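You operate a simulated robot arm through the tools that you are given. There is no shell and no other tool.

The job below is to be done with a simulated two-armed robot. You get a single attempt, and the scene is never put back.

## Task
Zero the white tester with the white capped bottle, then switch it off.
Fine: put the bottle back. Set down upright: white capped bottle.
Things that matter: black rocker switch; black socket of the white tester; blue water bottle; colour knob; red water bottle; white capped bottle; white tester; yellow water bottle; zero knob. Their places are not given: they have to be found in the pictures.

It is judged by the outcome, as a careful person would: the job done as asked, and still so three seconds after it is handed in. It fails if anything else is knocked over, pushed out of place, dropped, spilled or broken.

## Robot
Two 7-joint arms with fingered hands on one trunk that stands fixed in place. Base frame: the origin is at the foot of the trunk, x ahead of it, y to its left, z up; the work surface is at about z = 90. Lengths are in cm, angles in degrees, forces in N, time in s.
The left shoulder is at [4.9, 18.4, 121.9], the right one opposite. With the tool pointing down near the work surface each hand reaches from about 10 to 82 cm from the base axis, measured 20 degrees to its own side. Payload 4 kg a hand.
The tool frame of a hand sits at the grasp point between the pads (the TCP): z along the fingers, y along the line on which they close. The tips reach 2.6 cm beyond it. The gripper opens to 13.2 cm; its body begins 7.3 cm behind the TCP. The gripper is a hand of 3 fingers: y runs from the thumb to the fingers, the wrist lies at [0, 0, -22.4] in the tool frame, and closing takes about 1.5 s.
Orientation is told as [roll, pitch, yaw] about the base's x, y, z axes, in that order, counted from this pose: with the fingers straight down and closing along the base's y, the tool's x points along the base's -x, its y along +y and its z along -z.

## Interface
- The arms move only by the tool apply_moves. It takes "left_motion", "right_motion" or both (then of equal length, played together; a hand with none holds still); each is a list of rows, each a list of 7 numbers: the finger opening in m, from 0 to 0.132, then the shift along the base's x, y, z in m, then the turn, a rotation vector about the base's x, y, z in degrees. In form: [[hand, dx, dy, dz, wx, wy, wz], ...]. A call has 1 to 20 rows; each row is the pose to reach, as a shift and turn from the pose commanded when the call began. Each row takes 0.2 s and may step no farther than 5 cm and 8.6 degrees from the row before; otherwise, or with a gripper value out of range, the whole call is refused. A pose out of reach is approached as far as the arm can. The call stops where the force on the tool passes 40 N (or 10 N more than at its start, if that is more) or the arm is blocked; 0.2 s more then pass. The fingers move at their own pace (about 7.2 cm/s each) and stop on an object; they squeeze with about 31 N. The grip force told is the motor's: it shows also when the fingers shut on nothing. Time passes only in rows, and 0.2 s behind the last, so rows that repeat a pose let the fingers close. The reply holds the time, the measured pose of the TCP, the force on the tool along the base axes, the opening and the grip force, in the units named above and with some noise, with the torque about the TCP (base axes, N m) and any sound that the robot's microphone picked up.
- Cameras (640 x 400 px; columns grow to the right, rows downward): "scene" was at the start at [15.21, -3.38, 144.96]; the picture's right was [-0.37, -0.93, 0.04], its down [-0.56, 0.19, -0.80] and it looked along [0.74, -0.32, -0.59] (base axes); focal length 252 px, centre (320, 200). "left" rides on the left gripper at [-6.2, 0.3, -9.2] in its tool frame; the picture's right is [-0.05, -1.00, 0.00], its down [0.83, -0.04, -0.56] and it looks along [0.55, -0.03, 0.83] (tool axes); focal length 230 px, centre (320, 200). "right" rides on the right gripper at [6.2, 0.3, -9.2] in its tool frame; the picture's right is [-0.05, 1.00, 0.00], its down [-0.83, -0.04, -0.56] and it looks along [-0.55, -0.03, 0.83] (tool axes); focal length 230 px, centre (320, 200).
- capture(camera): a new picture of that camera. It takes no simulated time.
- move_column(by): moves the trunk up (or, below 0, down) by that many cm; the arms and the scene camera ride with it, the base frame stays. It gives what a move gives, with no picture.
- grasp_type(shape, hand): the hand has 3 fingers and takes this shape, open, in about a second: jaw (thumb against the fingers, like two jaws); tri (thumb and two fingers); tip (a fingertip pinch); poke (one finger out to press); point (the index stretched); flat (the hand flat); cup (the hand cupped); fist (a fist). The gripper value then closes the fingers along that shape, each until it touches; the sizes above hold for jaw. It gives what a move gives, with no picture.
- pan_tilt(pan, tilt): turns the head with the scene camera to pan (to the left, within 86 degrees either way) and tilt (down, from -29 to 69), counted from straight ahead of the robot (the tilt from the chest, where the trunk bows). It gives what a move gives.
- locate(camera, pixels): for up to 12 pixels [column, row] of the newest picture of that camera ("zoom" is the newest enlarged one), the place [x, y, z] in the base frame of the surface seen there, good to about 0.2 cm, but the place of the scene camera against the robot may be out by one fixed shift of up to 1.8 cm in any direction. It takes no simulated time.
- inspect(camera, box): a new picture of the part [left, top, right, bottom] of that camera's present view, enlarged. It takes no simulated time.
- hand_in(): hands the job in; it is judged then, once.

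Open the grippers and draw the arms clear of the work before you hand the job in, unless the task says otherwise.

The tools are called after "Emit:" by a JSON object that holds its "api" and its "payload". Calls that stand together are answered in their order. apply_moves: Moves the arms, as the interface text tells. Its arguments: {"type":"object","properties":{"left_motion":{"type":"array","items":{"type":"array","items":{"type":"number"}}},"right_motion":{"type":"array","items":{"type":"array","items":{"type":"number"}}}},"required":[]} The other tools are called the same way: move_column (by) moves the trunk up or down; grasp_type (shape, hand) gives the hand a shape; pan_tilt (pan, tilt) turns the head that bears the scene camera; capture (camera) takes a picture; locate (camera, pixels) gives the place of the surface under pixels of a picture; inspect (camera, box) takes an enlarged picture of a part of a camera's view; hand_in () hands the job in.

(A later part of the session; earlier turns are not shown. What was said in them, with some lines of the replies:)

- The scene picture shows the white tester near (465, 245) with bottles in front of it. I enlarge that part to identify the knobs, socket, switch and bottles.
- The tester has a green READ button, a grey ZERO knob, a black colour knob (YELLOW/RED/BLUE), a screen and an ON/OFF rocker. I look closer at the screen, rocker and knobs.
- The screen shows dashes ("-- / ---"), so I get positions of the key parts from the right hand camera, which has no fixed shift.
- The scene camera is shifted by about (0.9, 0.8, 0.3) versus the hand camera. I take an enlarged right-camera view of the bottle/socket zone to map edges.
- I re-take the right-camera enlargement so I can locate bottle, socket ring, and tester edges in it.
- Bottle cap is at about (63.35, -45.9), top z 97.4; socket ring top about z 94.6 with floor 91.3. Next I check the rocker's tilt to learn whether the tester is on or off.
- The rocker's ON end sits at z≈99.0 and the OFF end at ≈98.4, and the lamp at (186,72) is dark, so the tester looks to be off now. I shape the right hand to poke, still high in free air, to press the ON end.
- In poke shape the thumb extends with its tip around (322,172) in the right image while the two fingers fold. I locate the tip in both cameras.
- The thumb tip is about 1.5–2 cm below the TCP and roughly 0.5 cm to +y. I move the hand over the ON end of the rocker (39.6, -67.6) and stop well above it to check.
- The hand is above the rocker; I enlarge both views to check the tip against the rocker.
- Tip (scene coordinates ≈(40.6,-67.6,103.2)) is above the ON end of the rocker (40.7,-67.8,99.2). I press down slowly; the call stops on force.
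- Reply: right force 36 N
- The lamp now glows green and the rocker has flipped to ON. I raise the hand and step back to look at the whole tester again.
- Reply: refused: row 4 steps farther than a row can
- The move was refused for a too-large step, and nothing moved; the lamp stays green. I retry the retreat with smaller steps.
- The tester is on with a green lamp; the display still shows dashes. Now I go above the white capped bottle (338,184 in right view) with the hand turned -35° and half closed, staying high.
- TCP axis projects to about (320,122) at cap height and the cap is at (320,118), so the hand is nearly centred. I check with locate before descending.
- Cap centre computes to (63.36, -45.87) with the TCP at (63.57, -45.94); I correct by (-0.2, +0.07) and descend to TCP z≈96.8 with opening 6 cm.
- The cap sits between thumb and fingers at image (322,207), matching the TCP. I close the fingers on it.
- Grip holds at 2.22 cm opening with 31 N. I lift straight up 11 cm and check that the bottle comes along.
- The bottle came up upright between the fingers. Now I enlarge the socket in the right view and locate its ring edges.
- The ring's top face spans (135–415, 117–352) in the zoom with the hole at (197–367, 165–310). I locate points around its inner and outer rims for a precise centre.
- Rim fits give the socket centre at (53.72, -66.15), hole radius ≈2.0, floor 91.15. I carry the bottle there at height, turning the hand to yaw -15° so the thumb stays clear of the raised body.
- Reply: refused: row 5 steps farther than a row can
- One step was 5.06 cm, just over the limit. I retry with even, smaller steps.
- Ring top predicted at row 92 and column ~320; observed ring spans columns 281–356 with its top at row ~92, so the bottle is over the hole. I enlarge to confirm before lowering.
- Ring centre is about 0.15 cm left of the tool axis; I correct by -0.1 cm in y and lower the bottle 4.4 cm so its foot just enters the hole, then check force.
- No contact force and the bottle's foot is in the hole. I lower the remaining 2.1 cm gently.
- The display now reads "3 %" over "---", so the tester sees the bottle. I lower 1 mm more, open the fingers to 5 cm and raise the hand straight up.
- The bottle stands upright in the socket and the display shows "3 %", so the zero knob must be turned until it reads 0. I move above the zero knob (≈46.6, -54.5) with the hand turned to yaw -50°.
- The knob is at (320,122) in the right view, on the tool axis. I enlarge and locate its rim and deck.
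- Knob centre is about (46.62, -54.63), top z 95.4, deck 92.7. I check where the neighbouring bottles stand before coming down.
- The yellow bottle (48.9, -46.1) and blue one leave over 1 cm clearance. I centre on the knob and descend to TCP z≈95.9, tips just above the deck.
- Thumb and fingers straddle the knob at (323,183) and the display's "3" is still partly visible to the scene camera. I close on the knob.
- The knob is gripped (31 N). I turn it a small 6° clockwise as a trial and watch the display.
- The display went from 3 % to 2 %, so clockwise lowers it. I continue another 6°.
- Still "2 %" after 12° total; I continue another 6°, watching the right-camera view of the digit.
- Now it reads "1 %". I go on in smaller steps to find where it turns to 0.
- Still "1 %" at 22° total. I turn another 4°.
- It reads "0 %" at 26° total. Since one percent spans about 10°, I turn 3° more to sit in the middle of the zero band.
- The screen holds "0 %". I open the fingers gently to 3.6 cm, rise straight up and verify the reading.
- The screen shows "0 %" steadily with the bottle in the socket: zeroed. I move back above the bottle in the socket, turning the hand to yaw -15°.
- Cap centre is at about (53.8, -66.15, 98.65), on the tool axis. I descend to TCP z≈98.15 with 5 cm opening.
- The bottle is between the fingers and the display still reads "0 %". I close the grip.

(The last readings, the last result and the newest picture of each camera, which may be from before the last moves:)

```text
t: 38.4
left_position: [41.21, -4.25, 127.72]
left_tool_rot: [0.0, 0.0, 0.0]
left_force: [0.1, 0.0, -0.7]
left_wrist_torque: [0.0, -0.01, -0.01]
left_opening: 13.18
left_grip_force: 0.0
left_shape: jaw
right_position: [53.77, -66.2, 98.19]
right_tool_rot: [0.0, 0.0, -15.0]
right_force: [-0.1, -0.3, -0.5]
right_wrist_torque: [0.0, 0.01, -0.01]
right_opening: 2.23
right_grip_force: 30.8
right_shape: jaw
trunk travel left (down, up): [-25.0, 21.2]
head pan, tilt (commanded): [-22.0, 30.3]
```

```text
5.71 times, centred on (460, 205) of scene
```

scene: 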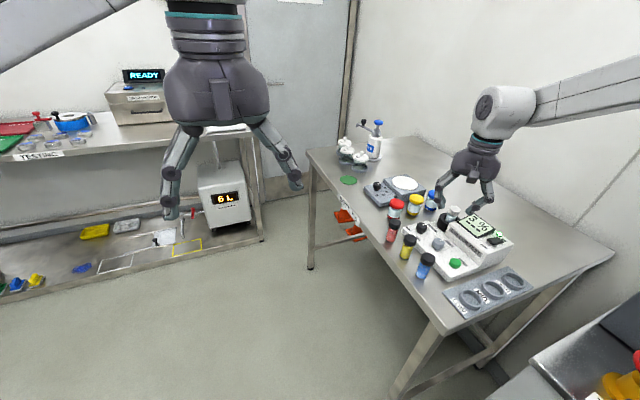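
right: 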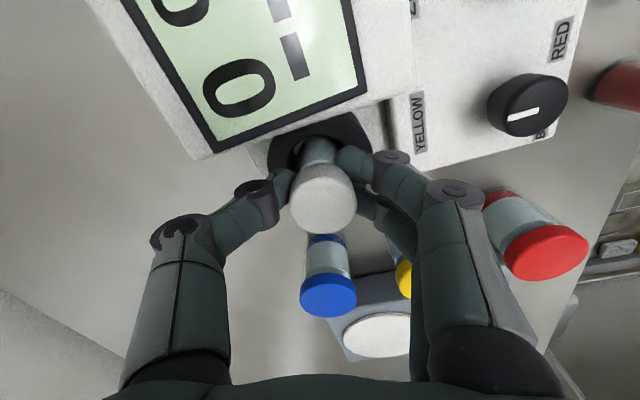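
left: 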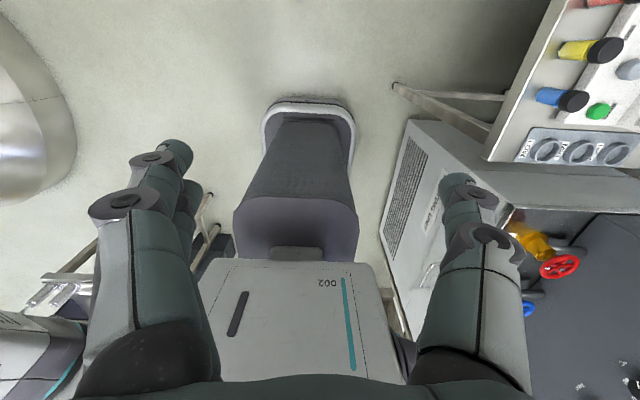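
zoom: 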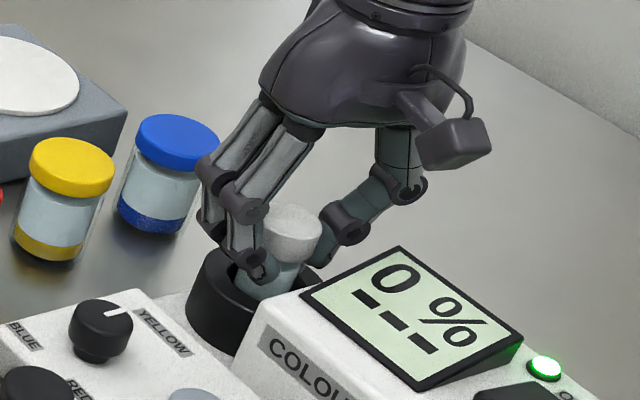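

Grip is firm with the display at 0 %. I lift the bottle straight out of the socket by 11 cm.

Emit:
{"api": "apply_moves", "payload": {"right_motion": [[0.01, 0, 0, 0.01, 0, 0, 0], [0.01, 0, 0, 0.025, 0, 0, 0], [0.01, 0, 0, 0.04, 0, 0, 0], [0.01, 0, 0, 0.065, 0, 0, 0], [0.01, 0, 0, 0.09, 0, 0, 0], [0.01, 0, 0, 0.11, 0, 0, 0], [0.01, 0, 0, 0.11, 0, 0, 0]]}}

Emit:
{"api": "capture", "payload": {"camera": "right"}}

Emit:
{"api": "inspect", "payload": {"camera": "scene", "box": [380, 140, 530, 270]}}

```text
t: 40.0
left_position: [41.21, -4.21, 127.92]
left_tool_rot: [0.0, 0.0, 0.0]
left_force: [0.2, -0.2, -0.5]
left_wrist_torque: [-0.01, 0.01, -0.02]
left_opening: 13.17
left_grip_force: 0.0
left_shape: jaw
right_position: [53.69, -66.13, 109.2]
right_tool_rot: [-0.1, 0.0, -15.0]
right_force: [0.1, -0.5, -0.2]
right_wrist_torque: [0.0, 0.01, 0.02]
right_opening: 2.18
right_grip_force: 30.8
right_shape: jaw
trunk travel left (down, up): [-25.0, 21.2]
head pan, tilt (commanded): [-22.0, 30.3]
```

```text
taken
```

right: 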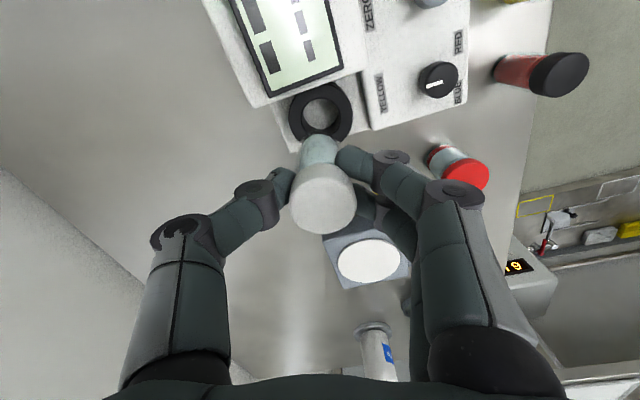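

```text
3.08 times, centred on (455, 205) of scene
```

zoom: 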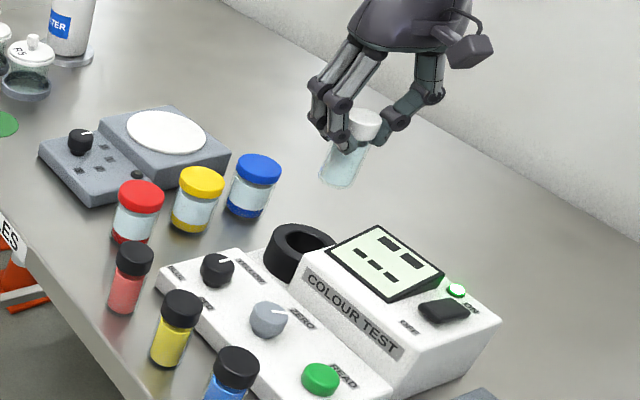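

The bottle is out and the display returned to dashes. I carry it back above its original spot (63.36, -45.9), turning to yaw -35°.

Emit:
{"api": "apply_moves", "payload": {"right_motion": [[0.01, 0.013, 0.028, 0, 0, 0, -3], [0.01, 0.029, 0.062, 0, 0, 0, -6], [0.01, 0.046, 0.097, 0, 0, 0, -10], [0.01, 0.063, 0.133, 0, 0, 0, -14], [0.01, 0.08, 0.168, 0, 0, 0, -17], [0.01, 0.096, 0.203, 0, 0, 0, -20], [0.01, 0.096, 0.203, 0, 0, 0, -20]]}}

Emit:
{"api": "capture", "payload": {"camera": "right"}}

Emit:
{"api": "inspect", "payload": {"camera": "scene", "box": [340, 130, 460, 240]}}

```text
t: 41.6
left_position: [41.18, -4.25, 127.78]
left_tool_rot: [-0.1, 0.0, 0.0]
left_force: [-0.5, -0.6, -0.3]
left_wrist_torque: [0.01, 0.03, 0.0]
left_opening: 13.18
left_grip_force: 0.0
left_shape: jaw
right_position: [63.19, -45.99, 109.32]
right_tool_rot: [0.0, 0.0, -35.1]
right_force: [-0.5, 0.3, 0.0]
right_wrist_torque: [-0.03, 0.03, 0.02]
right_opening: 2.22
right_grip_force: 30.7
right_shape: jaw
trunk travel left (down, up): [-25.0, 21.2]
head pan, tilt (commanded): [-22.0, 30.3]
```

```text
taken
```

right: 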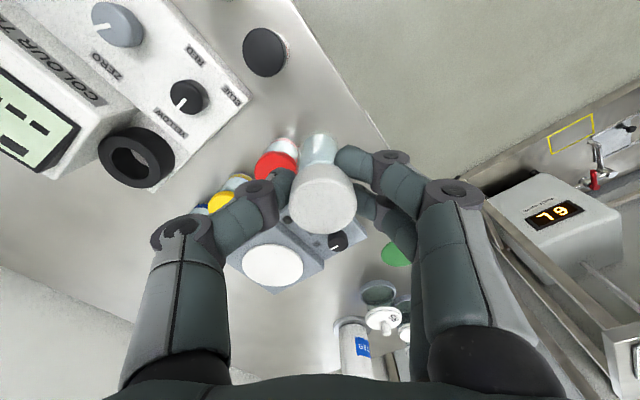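

```text
3.64 times, centred on (400, 185) of scene
```

zoom: 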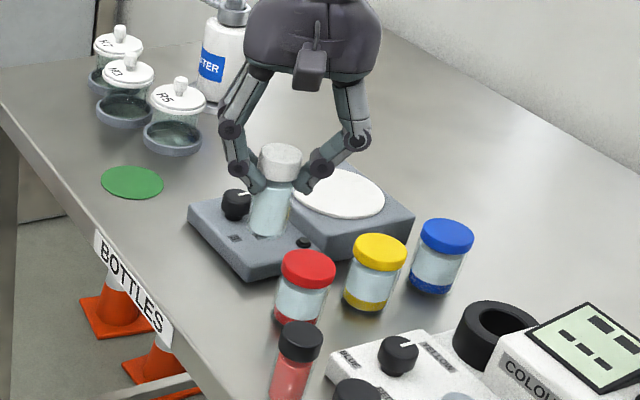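

The view matches the one taken just after the pick-up. I lower the bottle to about 3 mm above the table first.

Emit:
{"api": "apply_moves", "payload": {"right_motion": [[0.01, 0, 0, -0.03, 0, 0, 0], [0.01, 0, 0, -0.06, 0, 0, 0], [0.01, 0, 0, -0.085, 0, 0, 0], [0.01, 0, 0, -0.1, 0, 0, 0], [0.01, 0, 0, -0.11, 0, 0, 0], [0.01, 0, 0, -0.118, 0, 0, 0], [0.01, 0, 0, -0.118, 0, 0, 0]]}}

Emit:
{"api": "inspect", "payload": {"camera": "scene", "box": [340, 160, 440, 250]}}

Emit:
{"api": "capture", "payload": {"camera": "right"}}

```text
t: 43.2
left_position: [41.17, -4.26, 127.84]
left_tool_rot: [-0.1, 0.1, 0.1]
left_force: [-0.1, -0.2, 0.0]
left_wrist_torque: [0.03, 0.01, 0.03]
left_opening: 13.18
left_grip_force: 0.1
left_shape: jaw
right_position: [63.33, -45.87, 97.47]
right_tool_rot: [0.0, 0.0, -35.0]
right_force: [0.1, -0.6, -1.4]
right_wrist_torque: [0.01, 0.01, 0.02]
right_opening: 2.2
right_grip_force: 31.4
right_shape: jaw
trunk travel left (down, up): [-25.0, 21.2]
head pan, tilt (commanded): [-22.0, 30.3]
```

```text
4.44 times, centred on (390, 205) of scene
```

zoom: 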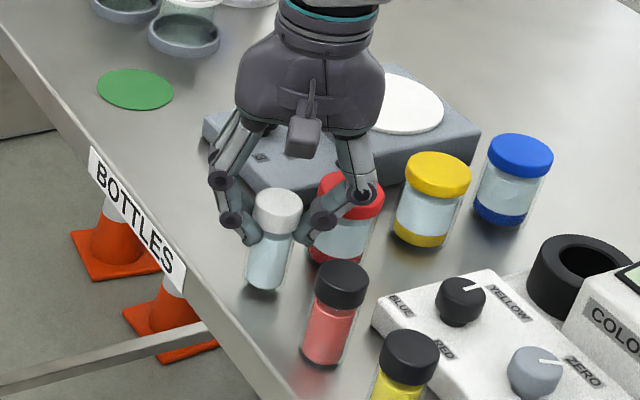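

```text
taken
```

right: 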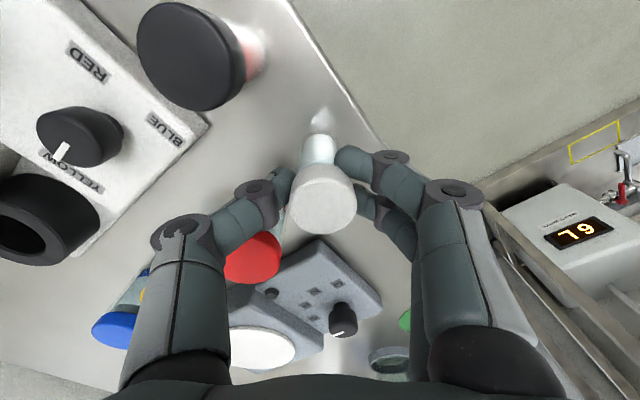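

I lower in 1 mm steps until light contact with the table; the call should stop or show a small upward force.

Emit:
{"api": "apply_moves", "payload": {"right_motion": [[0.01, 0, 0, -0.001, 0, 0, 0], [0.01, 0, 0, -0.002, 0, 0, 0], [0.01, 0, 0, -0.003, 0, 0, 0], [0.01, 0, 0, -0.004, 0, 0, 0], [0.01, 0, 0, -0.004, 0, 0, 0]]}}

Emit:
{"api": "inspect", "payload": {"camera": "scene", "box": [340, 160, 440, 250]}}

```text
t: 44.4
left_position: [41.21, -4.27, 127.79]
left_tool_rot: [0.0, 0.0, 0.0]
left_force: [-0.2, 0.5, 0.2]
left_wrist_torque: [0.03, 0.01, 0.0]
left_opening: 13.18
left_grip_force: 0.1
left_shape: jaw
right_position: [63.34, -45.87, 97.05]
right_tool_rot: [-0.1, 0.0, -35.0]
right_force: [1.2, 0.5, -0.4]
right_wrist_torque: [-0.01, 0.02, 0.01]
right_opening: 2.17
right_grip_force: 30.7
right_shape: jaw
trunk travel left (down, up): [-25.0, 21.2]
head pan, tilt (commanded): [-22.0, 30.3]
```

```text
4.44 times, centred on (390, 205) of scene
```

zoom: 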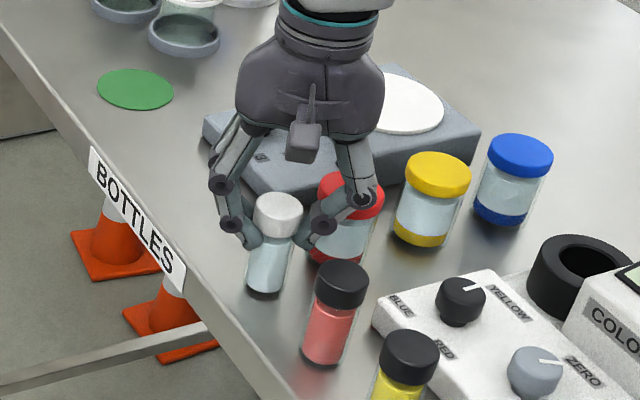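

No contact yet at TCP 97.05. I lower another 1.5 mm in tiny steps.

Emit:
{"api": "apply_moves", "payload": {"right_motion": [[0.01, 0, 0, -0.0005, 0, 0, 0], [0.01, 0, 0, -0.001, 0, 0, 0], [0.01, 0, 0, -0.0015, 0, 0, 0], [0.01, 0, 0, -0.0015, 0, 0, 0]]}}

Emit:
{"api": "inspect", "payload": {"camera": "scene", "box": [360, 190, 410, 240]}}

```text
t: 45.4
left_position: [41.09, -4.27, 127.89]
left_tool_rot: [-0.1, 0.0, 0.0]
left_force: [0.3, 0.0, 0.8]
left_wrist_torque: [-0.04, 0.01, 0.04]
left_opening: 13.21
left_grip_force: 0.0
left_shape: jaw
right_position: [63.33, -45.97, 97.02]
right_tool_rot: [0.0, 0.0, -35.0]
right_force: [-0.4, -0.9, 2.6]
right_wrist_torque: [0.01, -0.03, 0.02]
right_opening: 2.19
right_grip_force: 31.4
right_shape: jaw
trunk travel left (down, up): [-25.0, 21.2]
head pan, tilt (commanded): [-22.0, 30.3]
```

```text
8.00 times, centred on (385, 215) of scene
```

zoom: 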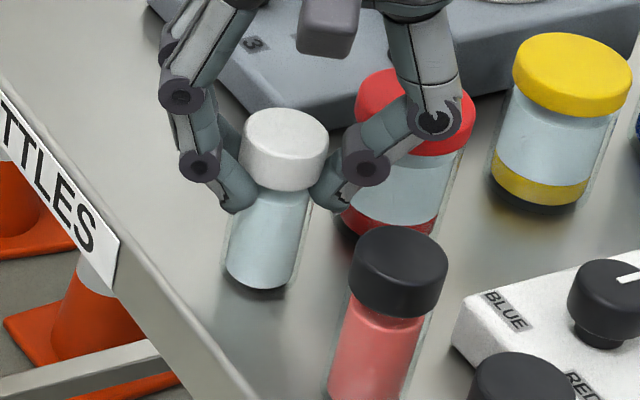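

Upward force of 2.6 N shows contact with the table. I open to 5.5 cm and raise straight up.

Emit:
{"api": "apply_moves", "payload": {"right_motion": [[0.024, 0, 0, 0, 0, 0, 0], [0.03, 0, 0, 0, 0, 0, 0], [0.04, 0, 0, 0, 0, 0, 0], [0.05, 0, 0, 0, 0, 0, 0], [0.055, 0, 0, 0, 0, 0, 0], [0.055, 0, 0, 0, 0, 0, 0], [0.055, 0, 0, 0.01, 0, 0, 0], [0.055, 0, 0, 0.03, 0, 0, 0], [0.055, 0, 0, 0.06, 0, 0, 0], [0.055, 0, 0, 0.1, 0, 0, 0], [0.055, 0, 0, 0.14, 0, 0, 0], [0.055, 0, 0, 0.18, 0, 0, 0]]}}

Emit:
{"api": "inspect", "payload": {"camera": "scene", "box": [340, 160, 440, 250]}}

Emit:
{"api": "capture", "payload": {"camera": "right"}}

```text
t: 48.0
left_position: [41.08, -4.2, 128.03]
left_tool_rot: [0.0, 0.1, 0.0]
left_force: [-0.6, -0.1, -0.2]
left_wrist_torque: [-0.01, 0.01, -0.01]
left_opening: 13.21
left_grip_force: 0.0
left_shape: jaw
right_position: [63.22, -45.92, 115.1]
right_tool_rot: [0.0, 0.0, -35.0]
right_force: [-0.5, 0.0, 0.5]
right_wrist_torque: [-0.02, -0.01, -0.01]
right_opening: 5.48
right_grip_force: 0.0
right_shape: jaw
trunk travel left (down, up): [-25.0, 21.2]
head pan, tilt (commanded): [-22.0, 30.3]
```

```text
4.44 times, centred on (390, 205) of scene
```

zoom: 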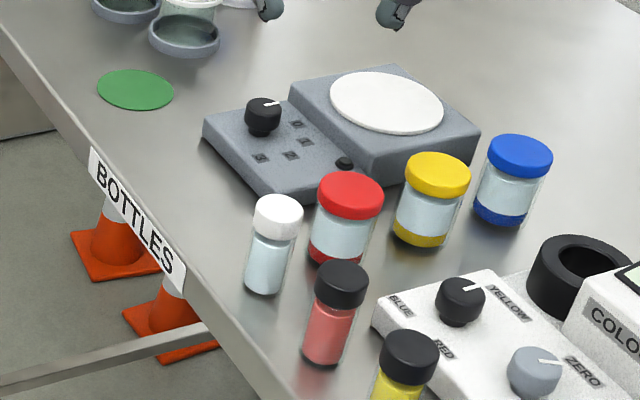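

```text
taken
```

right: 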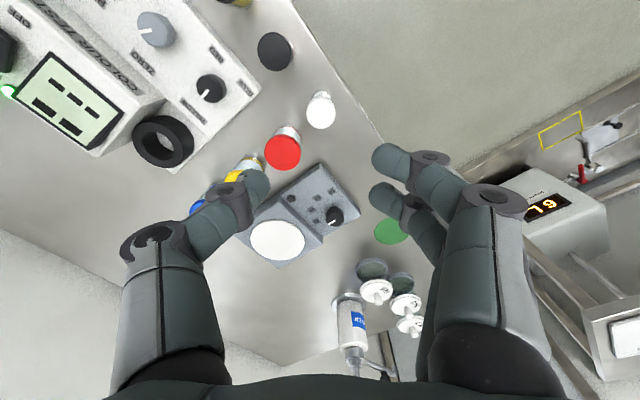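

The white bottle stands upright in its old place. Now I move the hand above the tester and turn back to yaw 0, staying high, before switching to poke.

Emit:
{"api": "apply_moves", "payload": {"right_motion": [[0.055, -0.03, -0.024, 0.01, 0, 0, 5], [0.055, -0.064, -0.05, 0.02, 0, 0, 10], [0.055, -0.098, -0.077, 0.025, 0, 0, 15], [0.055, -0.132, -0.104, 0.03, 0, 0, 20], [0.055, -0.166, -0.131, 0.03, 0, 0, 25], [0.055, -0.2, -0.158, 0.03, 0, 0, 30], [0.055, -0.235, -0.186, 0.03, 0, 0, 35], [0.055, -0.235, -0.186, 0.03, 0, 0, 35]]}}

Emit:
{"api": "grasp_type", "payload": {"hand": "right", "shape": "poke"}}

Emit:
{"api": "capture", "payload": {"camera": "right"}}

Emit:
{"api": "inspect", "payload": {"camera": "scene", "box": [430, 160, 550, 270]}}

```text
t: 49.8
left_position: [41.28, -4.21, 127.84]
left_tool_rot: [-0.1, 0.0, 0.0]
left_force: [0.0, -0.3, -0.5]
left_wrist_torque: [-0.01, 0.05, 0.0]
left_opening: 13.18
left_grip_force: 0.0
left_shape: jaw
right_position: [39.81, -64.26, 117.72]
right_tool_rot: [-0.1, 0.1, 0.1]
right_force: [0.4, 0.1, 0.1]
right_wrist_torque: [0.01, -0.01, 0.01]
right_opening: 5.45
right_grip_force: 0.0
right_shape: jaw
trunk travel left (down, up): [-25.0, 21.2]
head pan, tilt (commanded): [-22.0, 30.3]
```

```text
t: 50.7
left_position: [41.23, -4.25, 127.82]
left_tool_rot: [0.1, 0.0, 0.0]
left_force: [-1.5, 1.1, -0.2]
left_wrist_torque: [0.0, 0.04, 0.01]
left_opening: 13.2
left_grip_force: 0.1
left_shape: jaw
right_position: [39.77, -64.45, 117.79]
right_tool_rot: [0.1, 0.0, 0.0]
right_force: [-0.1, 0.3, -0.3]
right_wrist_torque: [-0.01, -0.03, -0.04]
right_opening: 0.0
right_grip_force: 0.0
right_shape: poke
trunk travel left (down, up): [-25.0, 21.2]
head pan, tilt (commanded): [-22.0, 30.3]
```

```text
taken
```

right: 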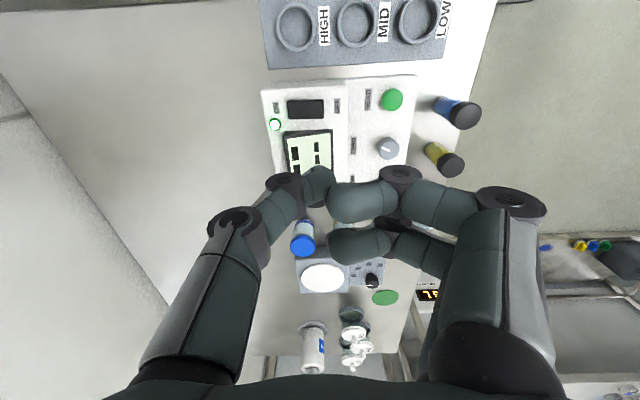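

```text
3.64 times, centred on (490, 215) of scene
```

zoom: 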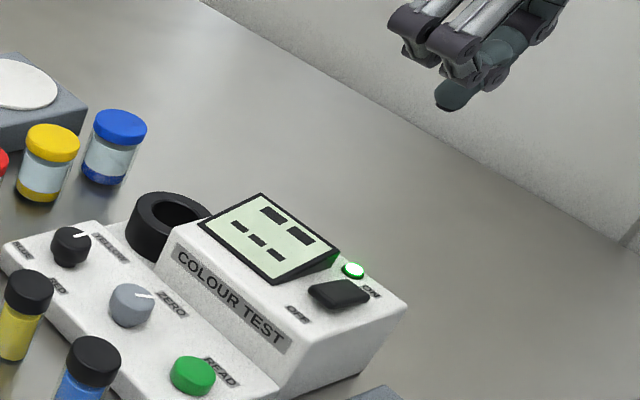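

The lamp is green (on). I enlarge the rocker in the right view and locate its ends.

Emit:
{"api": "inspect", "payload": {"camera": "right", "box": [260, 80, 360, 145]}}

Emit:
{"api": "locate", "payload": {"camera": "zoom", "pixels": [[180, 180], [220, 180], [260, 180], [300, 180], [340, 180], [380, 180], [395, 180], [300, 140], [300, 220], [100, 285], [490, 170], [390, 150]]}}

```text
6.15 times, centred on (310, 112) of right
```

zoom: 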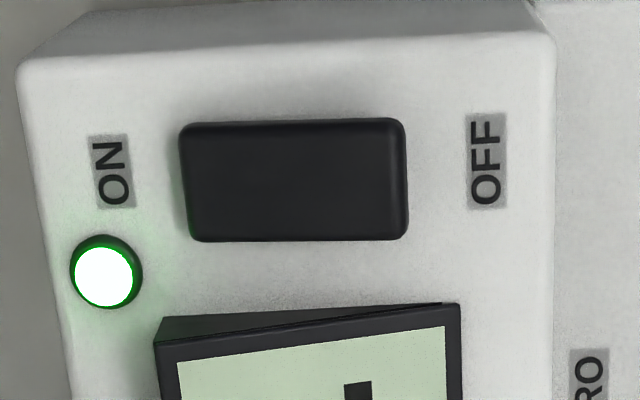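

```text
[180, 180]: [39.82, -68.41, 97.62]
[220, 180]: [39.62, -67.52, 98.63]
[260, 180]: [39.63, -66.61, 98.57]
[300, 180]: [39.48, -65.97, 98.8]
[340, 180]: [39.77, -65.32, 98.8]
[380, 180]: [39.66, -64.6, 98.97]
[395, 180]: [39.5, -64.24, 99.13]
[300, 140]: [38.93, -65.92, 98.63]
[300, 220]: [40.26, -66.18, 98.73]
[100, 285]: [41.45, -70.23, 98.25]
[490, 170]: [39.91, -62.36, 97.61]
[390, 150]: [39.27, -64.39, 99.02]
```

The OFF end is raised now (z≈99.1 at y≈-64.3). I descend to about 3 cm above it with the tip over y≈-64.5.

Emit:
{"api": "apply_moves", "payload": {"right_motion": [[0, -0.001, -0.0025, -0.04, 0, 0, 0], [0, -0.001, -0.0025, -0.08, 0, 0, 0], [0, -0.001, -0.0025, -0.11, 0, 0, 0], [0, -0.001, -0.0025, -0.135, 0, 0, 0], [0, -0.001, -0.0025, -0.135, 0, 0, 0]]}}

Emit:
{"api": "inspect", "payload": {"camera": "scene", "box": [460, 190, 540, 250]}}

Emit:
{"api": "capture", "payload": {"camera": "right"}}

```text
t: 51.9
left_position: [41.24, -4.21, 127.74]
left_tool_rot: [0.1, 0.0, 0.0]
left_force: [-0.3, -0.4, -0.7]
left_wrist_torque: [-0.02, 0.01, -0.02]
left_opening: 13.18
left_grip_force: 0.0
left_shape: jaw
right_position: [39.65, -64.73, 104.49]
right_tool_rot: [-0.1, 0.0, 0.0]
right_force: [-0.3, -0.3, -0.2]
right_wrist_torque: [-0.02, 0.02, 0.02]
right_opening: 0.0
right_grip_force: 0.0
right_shape: poke
trunk travel left (down, up): [-25.0, 21.2]
head pan, tilt (commanded): [-22.0, 30.3]
```

```text
6.67 times, centred on (500, 220) of scene
```

zoom: 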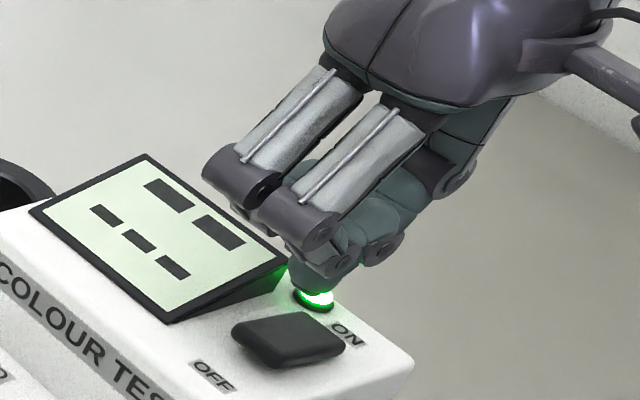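

```text
taken
```

right: 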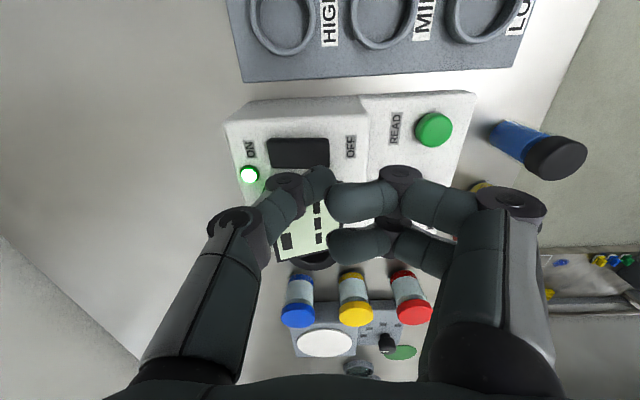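

I check the tip's place against the rocker in the same scene view with locate.

Emit:
{"api": "inspect", "payload": {"camera": "scene", "box": [480, 215, 520, 250]}}

Emit:
{"api": "locate", "payload": {"camera": "zoom", "pixels": [[300, 170], [310, 185], [320, 195], [330, 195], [350, 185], [280, 150], [200, 290], [240, 300], [280, 300], [330, 300], [360, 300], [180, 280]]}}

```text
11.43 times, centred on (500, 232) of scene
```

zoom: 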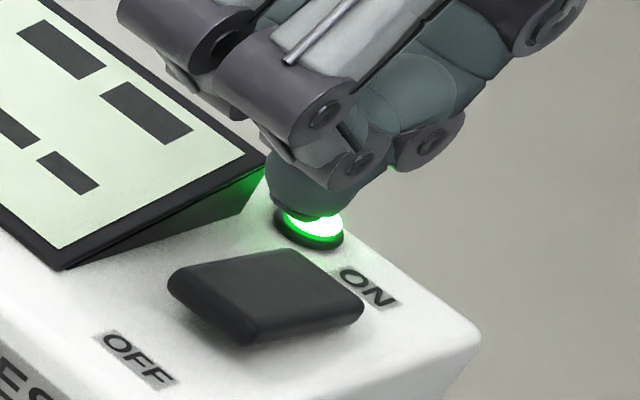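

```text
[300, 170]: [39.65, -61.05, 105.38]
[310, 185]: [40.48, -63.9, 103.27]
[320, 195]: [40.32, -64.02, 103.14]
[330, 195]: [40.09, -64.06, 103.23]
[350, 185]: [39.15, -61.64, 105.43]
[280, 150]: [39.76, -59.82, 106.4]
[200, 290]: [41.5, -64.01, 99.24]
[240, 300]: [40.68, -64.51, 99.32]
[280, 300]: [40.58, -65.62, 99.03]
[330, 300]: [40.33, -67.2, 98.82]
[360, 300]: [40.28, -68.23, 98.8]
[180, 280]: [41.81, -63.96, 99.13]
```

The tip is above the OFF half (tip face y≈-64.0, rocker OFF end y≈-64.2, centre ≈-66). I shift 0.2 cm toward the OFF edge and press down slowly.

Emit:
{"api": "apply_moves", "payload": {"right_motion": [[0, 0, 0.002, -0.015, 0, 0, 0], [0, 0, 0.002, -0.025, 0, 0, 0], [0, 0, 0.002, -0.03, 0, 0, 0], [0, 0, 0.002, -0.033, 0, 0, 0], [0, 0, 0.002, -0.036, 0, 0, 0], [0, 0, 0.002, -0.039, 0, 0, 0], [0, 0, 0.002, -0.041, 0, 0, 0]]}}

Emit:
{"api": "inspect", "payload": {"camera": "scene", "box": [460, 190, 540, 250]}}

Emit:
{"api": "capture", "payload": {"camera": "right"}}

```text
t: 53.5
left_position: [41.08, -3.91, 127.95]
left_tool_rot: [-0.1, -0.1, 0.0]
left_force: [-0.2, -0.2, 0.2]
left_wrist_torque: [-0.02, -0.01, 0.01]
left_opening: 13.18
left_grip_force: 0.2
left_shape: jaw
right_position: [39.65, -64.31, 100.62]
right_tool_rot: [0.0, -0.3, -0.1]
right_force: [-1.0, 1.0, 27.4]
right_wrist_torque: [0.15, 0.11, -0.01]
right_opening: 0.01
right_grip_force: 0.0
right_shape: poke
trunk travel left (down, up): [-25.0, 21.2]
head pan, tilt (commanded): [-22.0, 30.3]
```

```text
6.67 times, centred on (500, 220) of scene
```

zoom: 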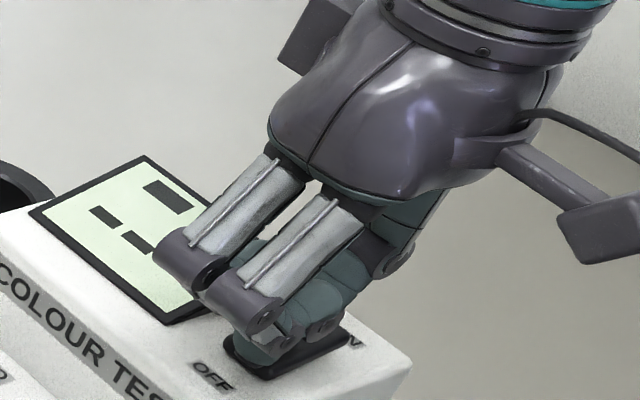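

```text
taken
```

right: 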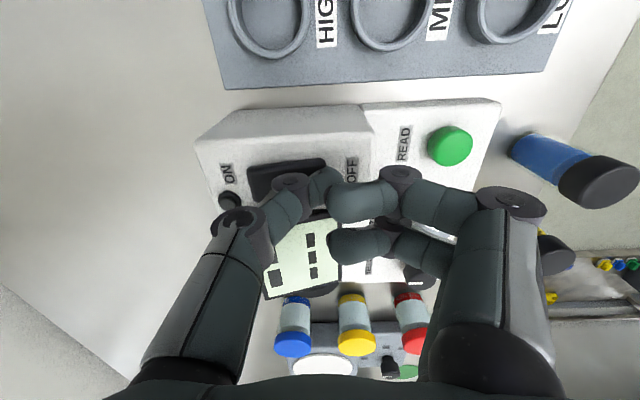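

The lamp by the switch is now dark and the rocker tipped to OFF. I raise the hand and draw it clear.

Emit:
{"api": "apply_moves", "payload": {"right_motion": [[0, 0, 0, 0.02, 0, 0, 0], [0, 0, 0, 0.06, 0, 0, 0], [0, 0, 0, 0.1, 0, 0, 0], [0, 0, 0, 0.14, 0, 0, 0], [0, 0, 0.02, 0.18, 0, 0, 0], [0, 0, 0.05, 0.21, 0, 0, 0], [0, 0, 0.08, 0.24, 0, 0, 0], [0, 0, 0.11, 0.26, 0, 0, 0], [0, 0, 0.15, 0.28, 0, 0, 0]]}}

Emit:
{"api": "grasp_type", "payload": {"hand": "right", "shape": "jaw"}}

Emit:
{"api": "inspect", "payload": {"camera": "scene", "box": [380, 170, 540, 300]}}

Emit:
{"api": "inspect", "payload": {"camera": "scene", "box": [435, 205, 515, 255]}}

Emit:
{"api": "capture", "payload": {"camera": "scene"}}

Emit:
{"api": "capture", "payload": {"camera": "right"}}

```text
t: 55.5
left_position: [41.1, -4.02, 127.79]
left_tool_rot: [-0.1, -0.1, 0.0]
left_force: [-0.3, 1.4, 0.4]
left_wrist_torque: [0.01, 0.04, 0.05]
left_opening: 13.17
left_grip_force: 0.2
left_shape: jaw
right_position: [39.66, -49.35, 128.48]
right_tool_rot: [-0.1, 0.0, 0.0]
right_force: [1.2, 0.9, 1.0]
right_wrist_torque: [0.0, -0.01, 0.0]
right_opening: 0.01
right_grip_force: 0.0
right_shape: poke
trunk travel left (down, up): [-25.0, 21.2]
head pan, tilt (commanded): [-22.0, 30.3]
```

```text
t: 56.4
left_position: [41.15, -4.16, 127.73]
left_tool_rot: [0.0, 0.0, -0.1]
left_force: [0.1, 0.9, -0.8]
left_wrist_torque: [-0.03, -0.05, 0.0]
left_opening: 13.19
left_grip_force: 0.0
left_shape: jaw
right_position: [39.73, -49.6, 128.29]
right_tool_rot: [0.0, 0.0, 0.1]
right_force: [0.1, -1.2, 0.1]
right_wrist_torque: [0.01, 0.01, 0.01]
right_opening: 13.21
right_grip_force: 0.1
right_shape: jaw
trunk travel left (down, up): [-25.0, 21.2]
head pan, tilt (commanded): [-22.0, 30.3]
```

```text
3.08 times, centred on (460, 235) of scene
```

zoom: 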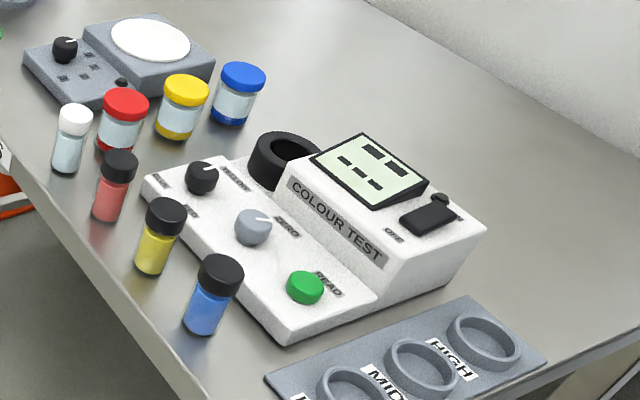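

```text
8.00 times, centred on (475, 230) of scene
```

zoom: 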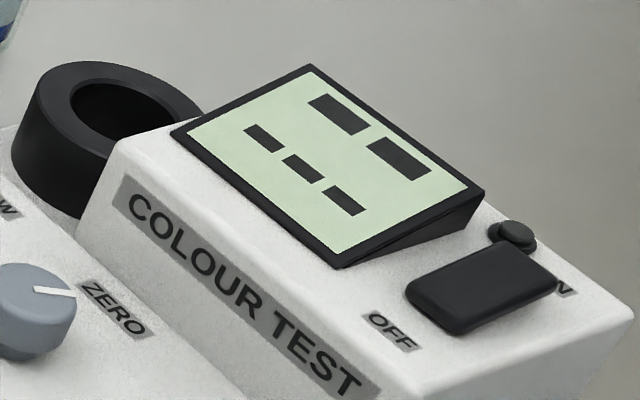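

```text
taken
```

scene: 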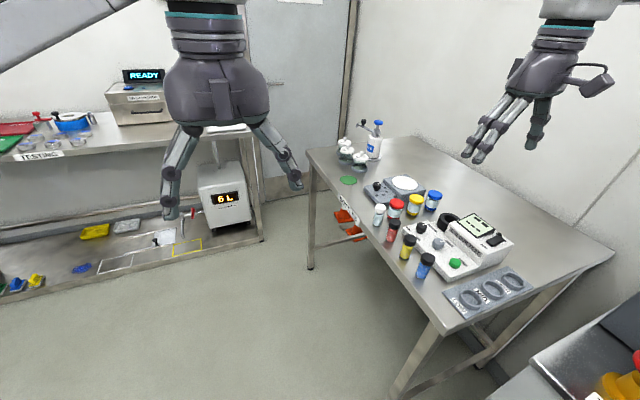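

```text
taken
```

right: 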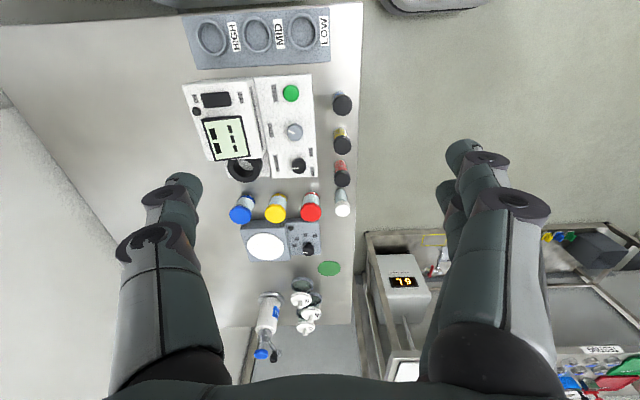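

The lamp is dark, the rocker is on OFF, and the tester sits where it was. I do a final check of the bottle's position and uprightness.

Emit:
{"api": "inspect", "payload": {"camera": "right", "box": [300, 150, 380, 230]}}

Emit:
{"api": "locate", "payload": {"camera": "right", "pixels": [[342, 210], [342, 180], [311, 213], [294, 132], [298, 165], [290, 92]]}}

Emit:
{"api": "inspect", "payload": {"camera": "scene", "box": [350, 180, 430, 240]}}

```text
5.00 times, centred on (340, 190) of right
```

zoom: 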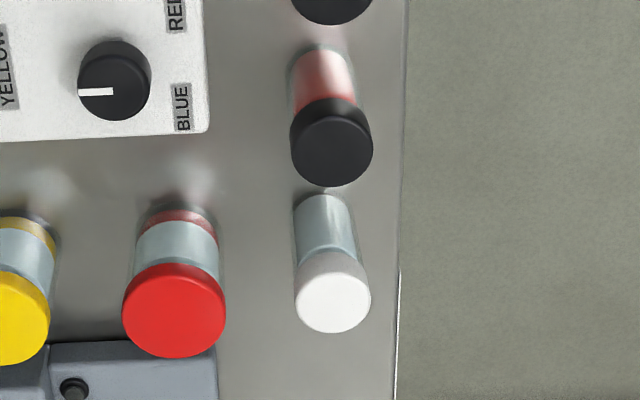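

```text
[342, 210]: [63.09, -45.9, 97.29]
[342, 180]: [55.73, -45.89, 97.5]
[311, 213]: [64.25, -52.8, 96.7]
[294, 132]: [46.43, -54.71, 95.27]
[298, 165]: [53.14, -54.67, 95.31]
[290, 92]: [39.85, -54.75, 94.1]
```

```text
6.67 times, centred on (390, 210) of scene
```

zoom: 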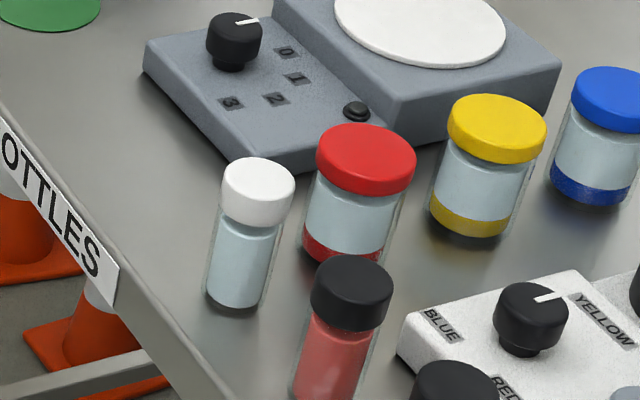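

The bottle is upright at (63.2, -45.9), in its original place. The tester was zeroed at 0 % and is now off, the grippers are open and the arms are clear. I hand the job in.

Emit:
{"api": "hand_in", "payload": {}}

```text
The job is handed in.
```

The tester is zeroed, switched off, and the white capped bottle is back upright where it started. I've handed the job in.

- **Starting state:** the rocker switch was on OFF and the lamp was dark, so I switched the tester on before zeroing it.
- **Zeroing:** with the bottle in the black socket the display read 3 %. I turned the zero knob clockwise about 29 degrees until it read 0 %, and it still read 0 % after I let go.
- **Bottle:** I put it back within about 2 mm of its original spot.
- **Switching off:** I pressed the OFF end of the rocker, and the lamp went dark.

I did not press READ or touch the colour knob. The final pictures show nothing else knocked over or moved. Both grippers are open and the arms are clear of the table.
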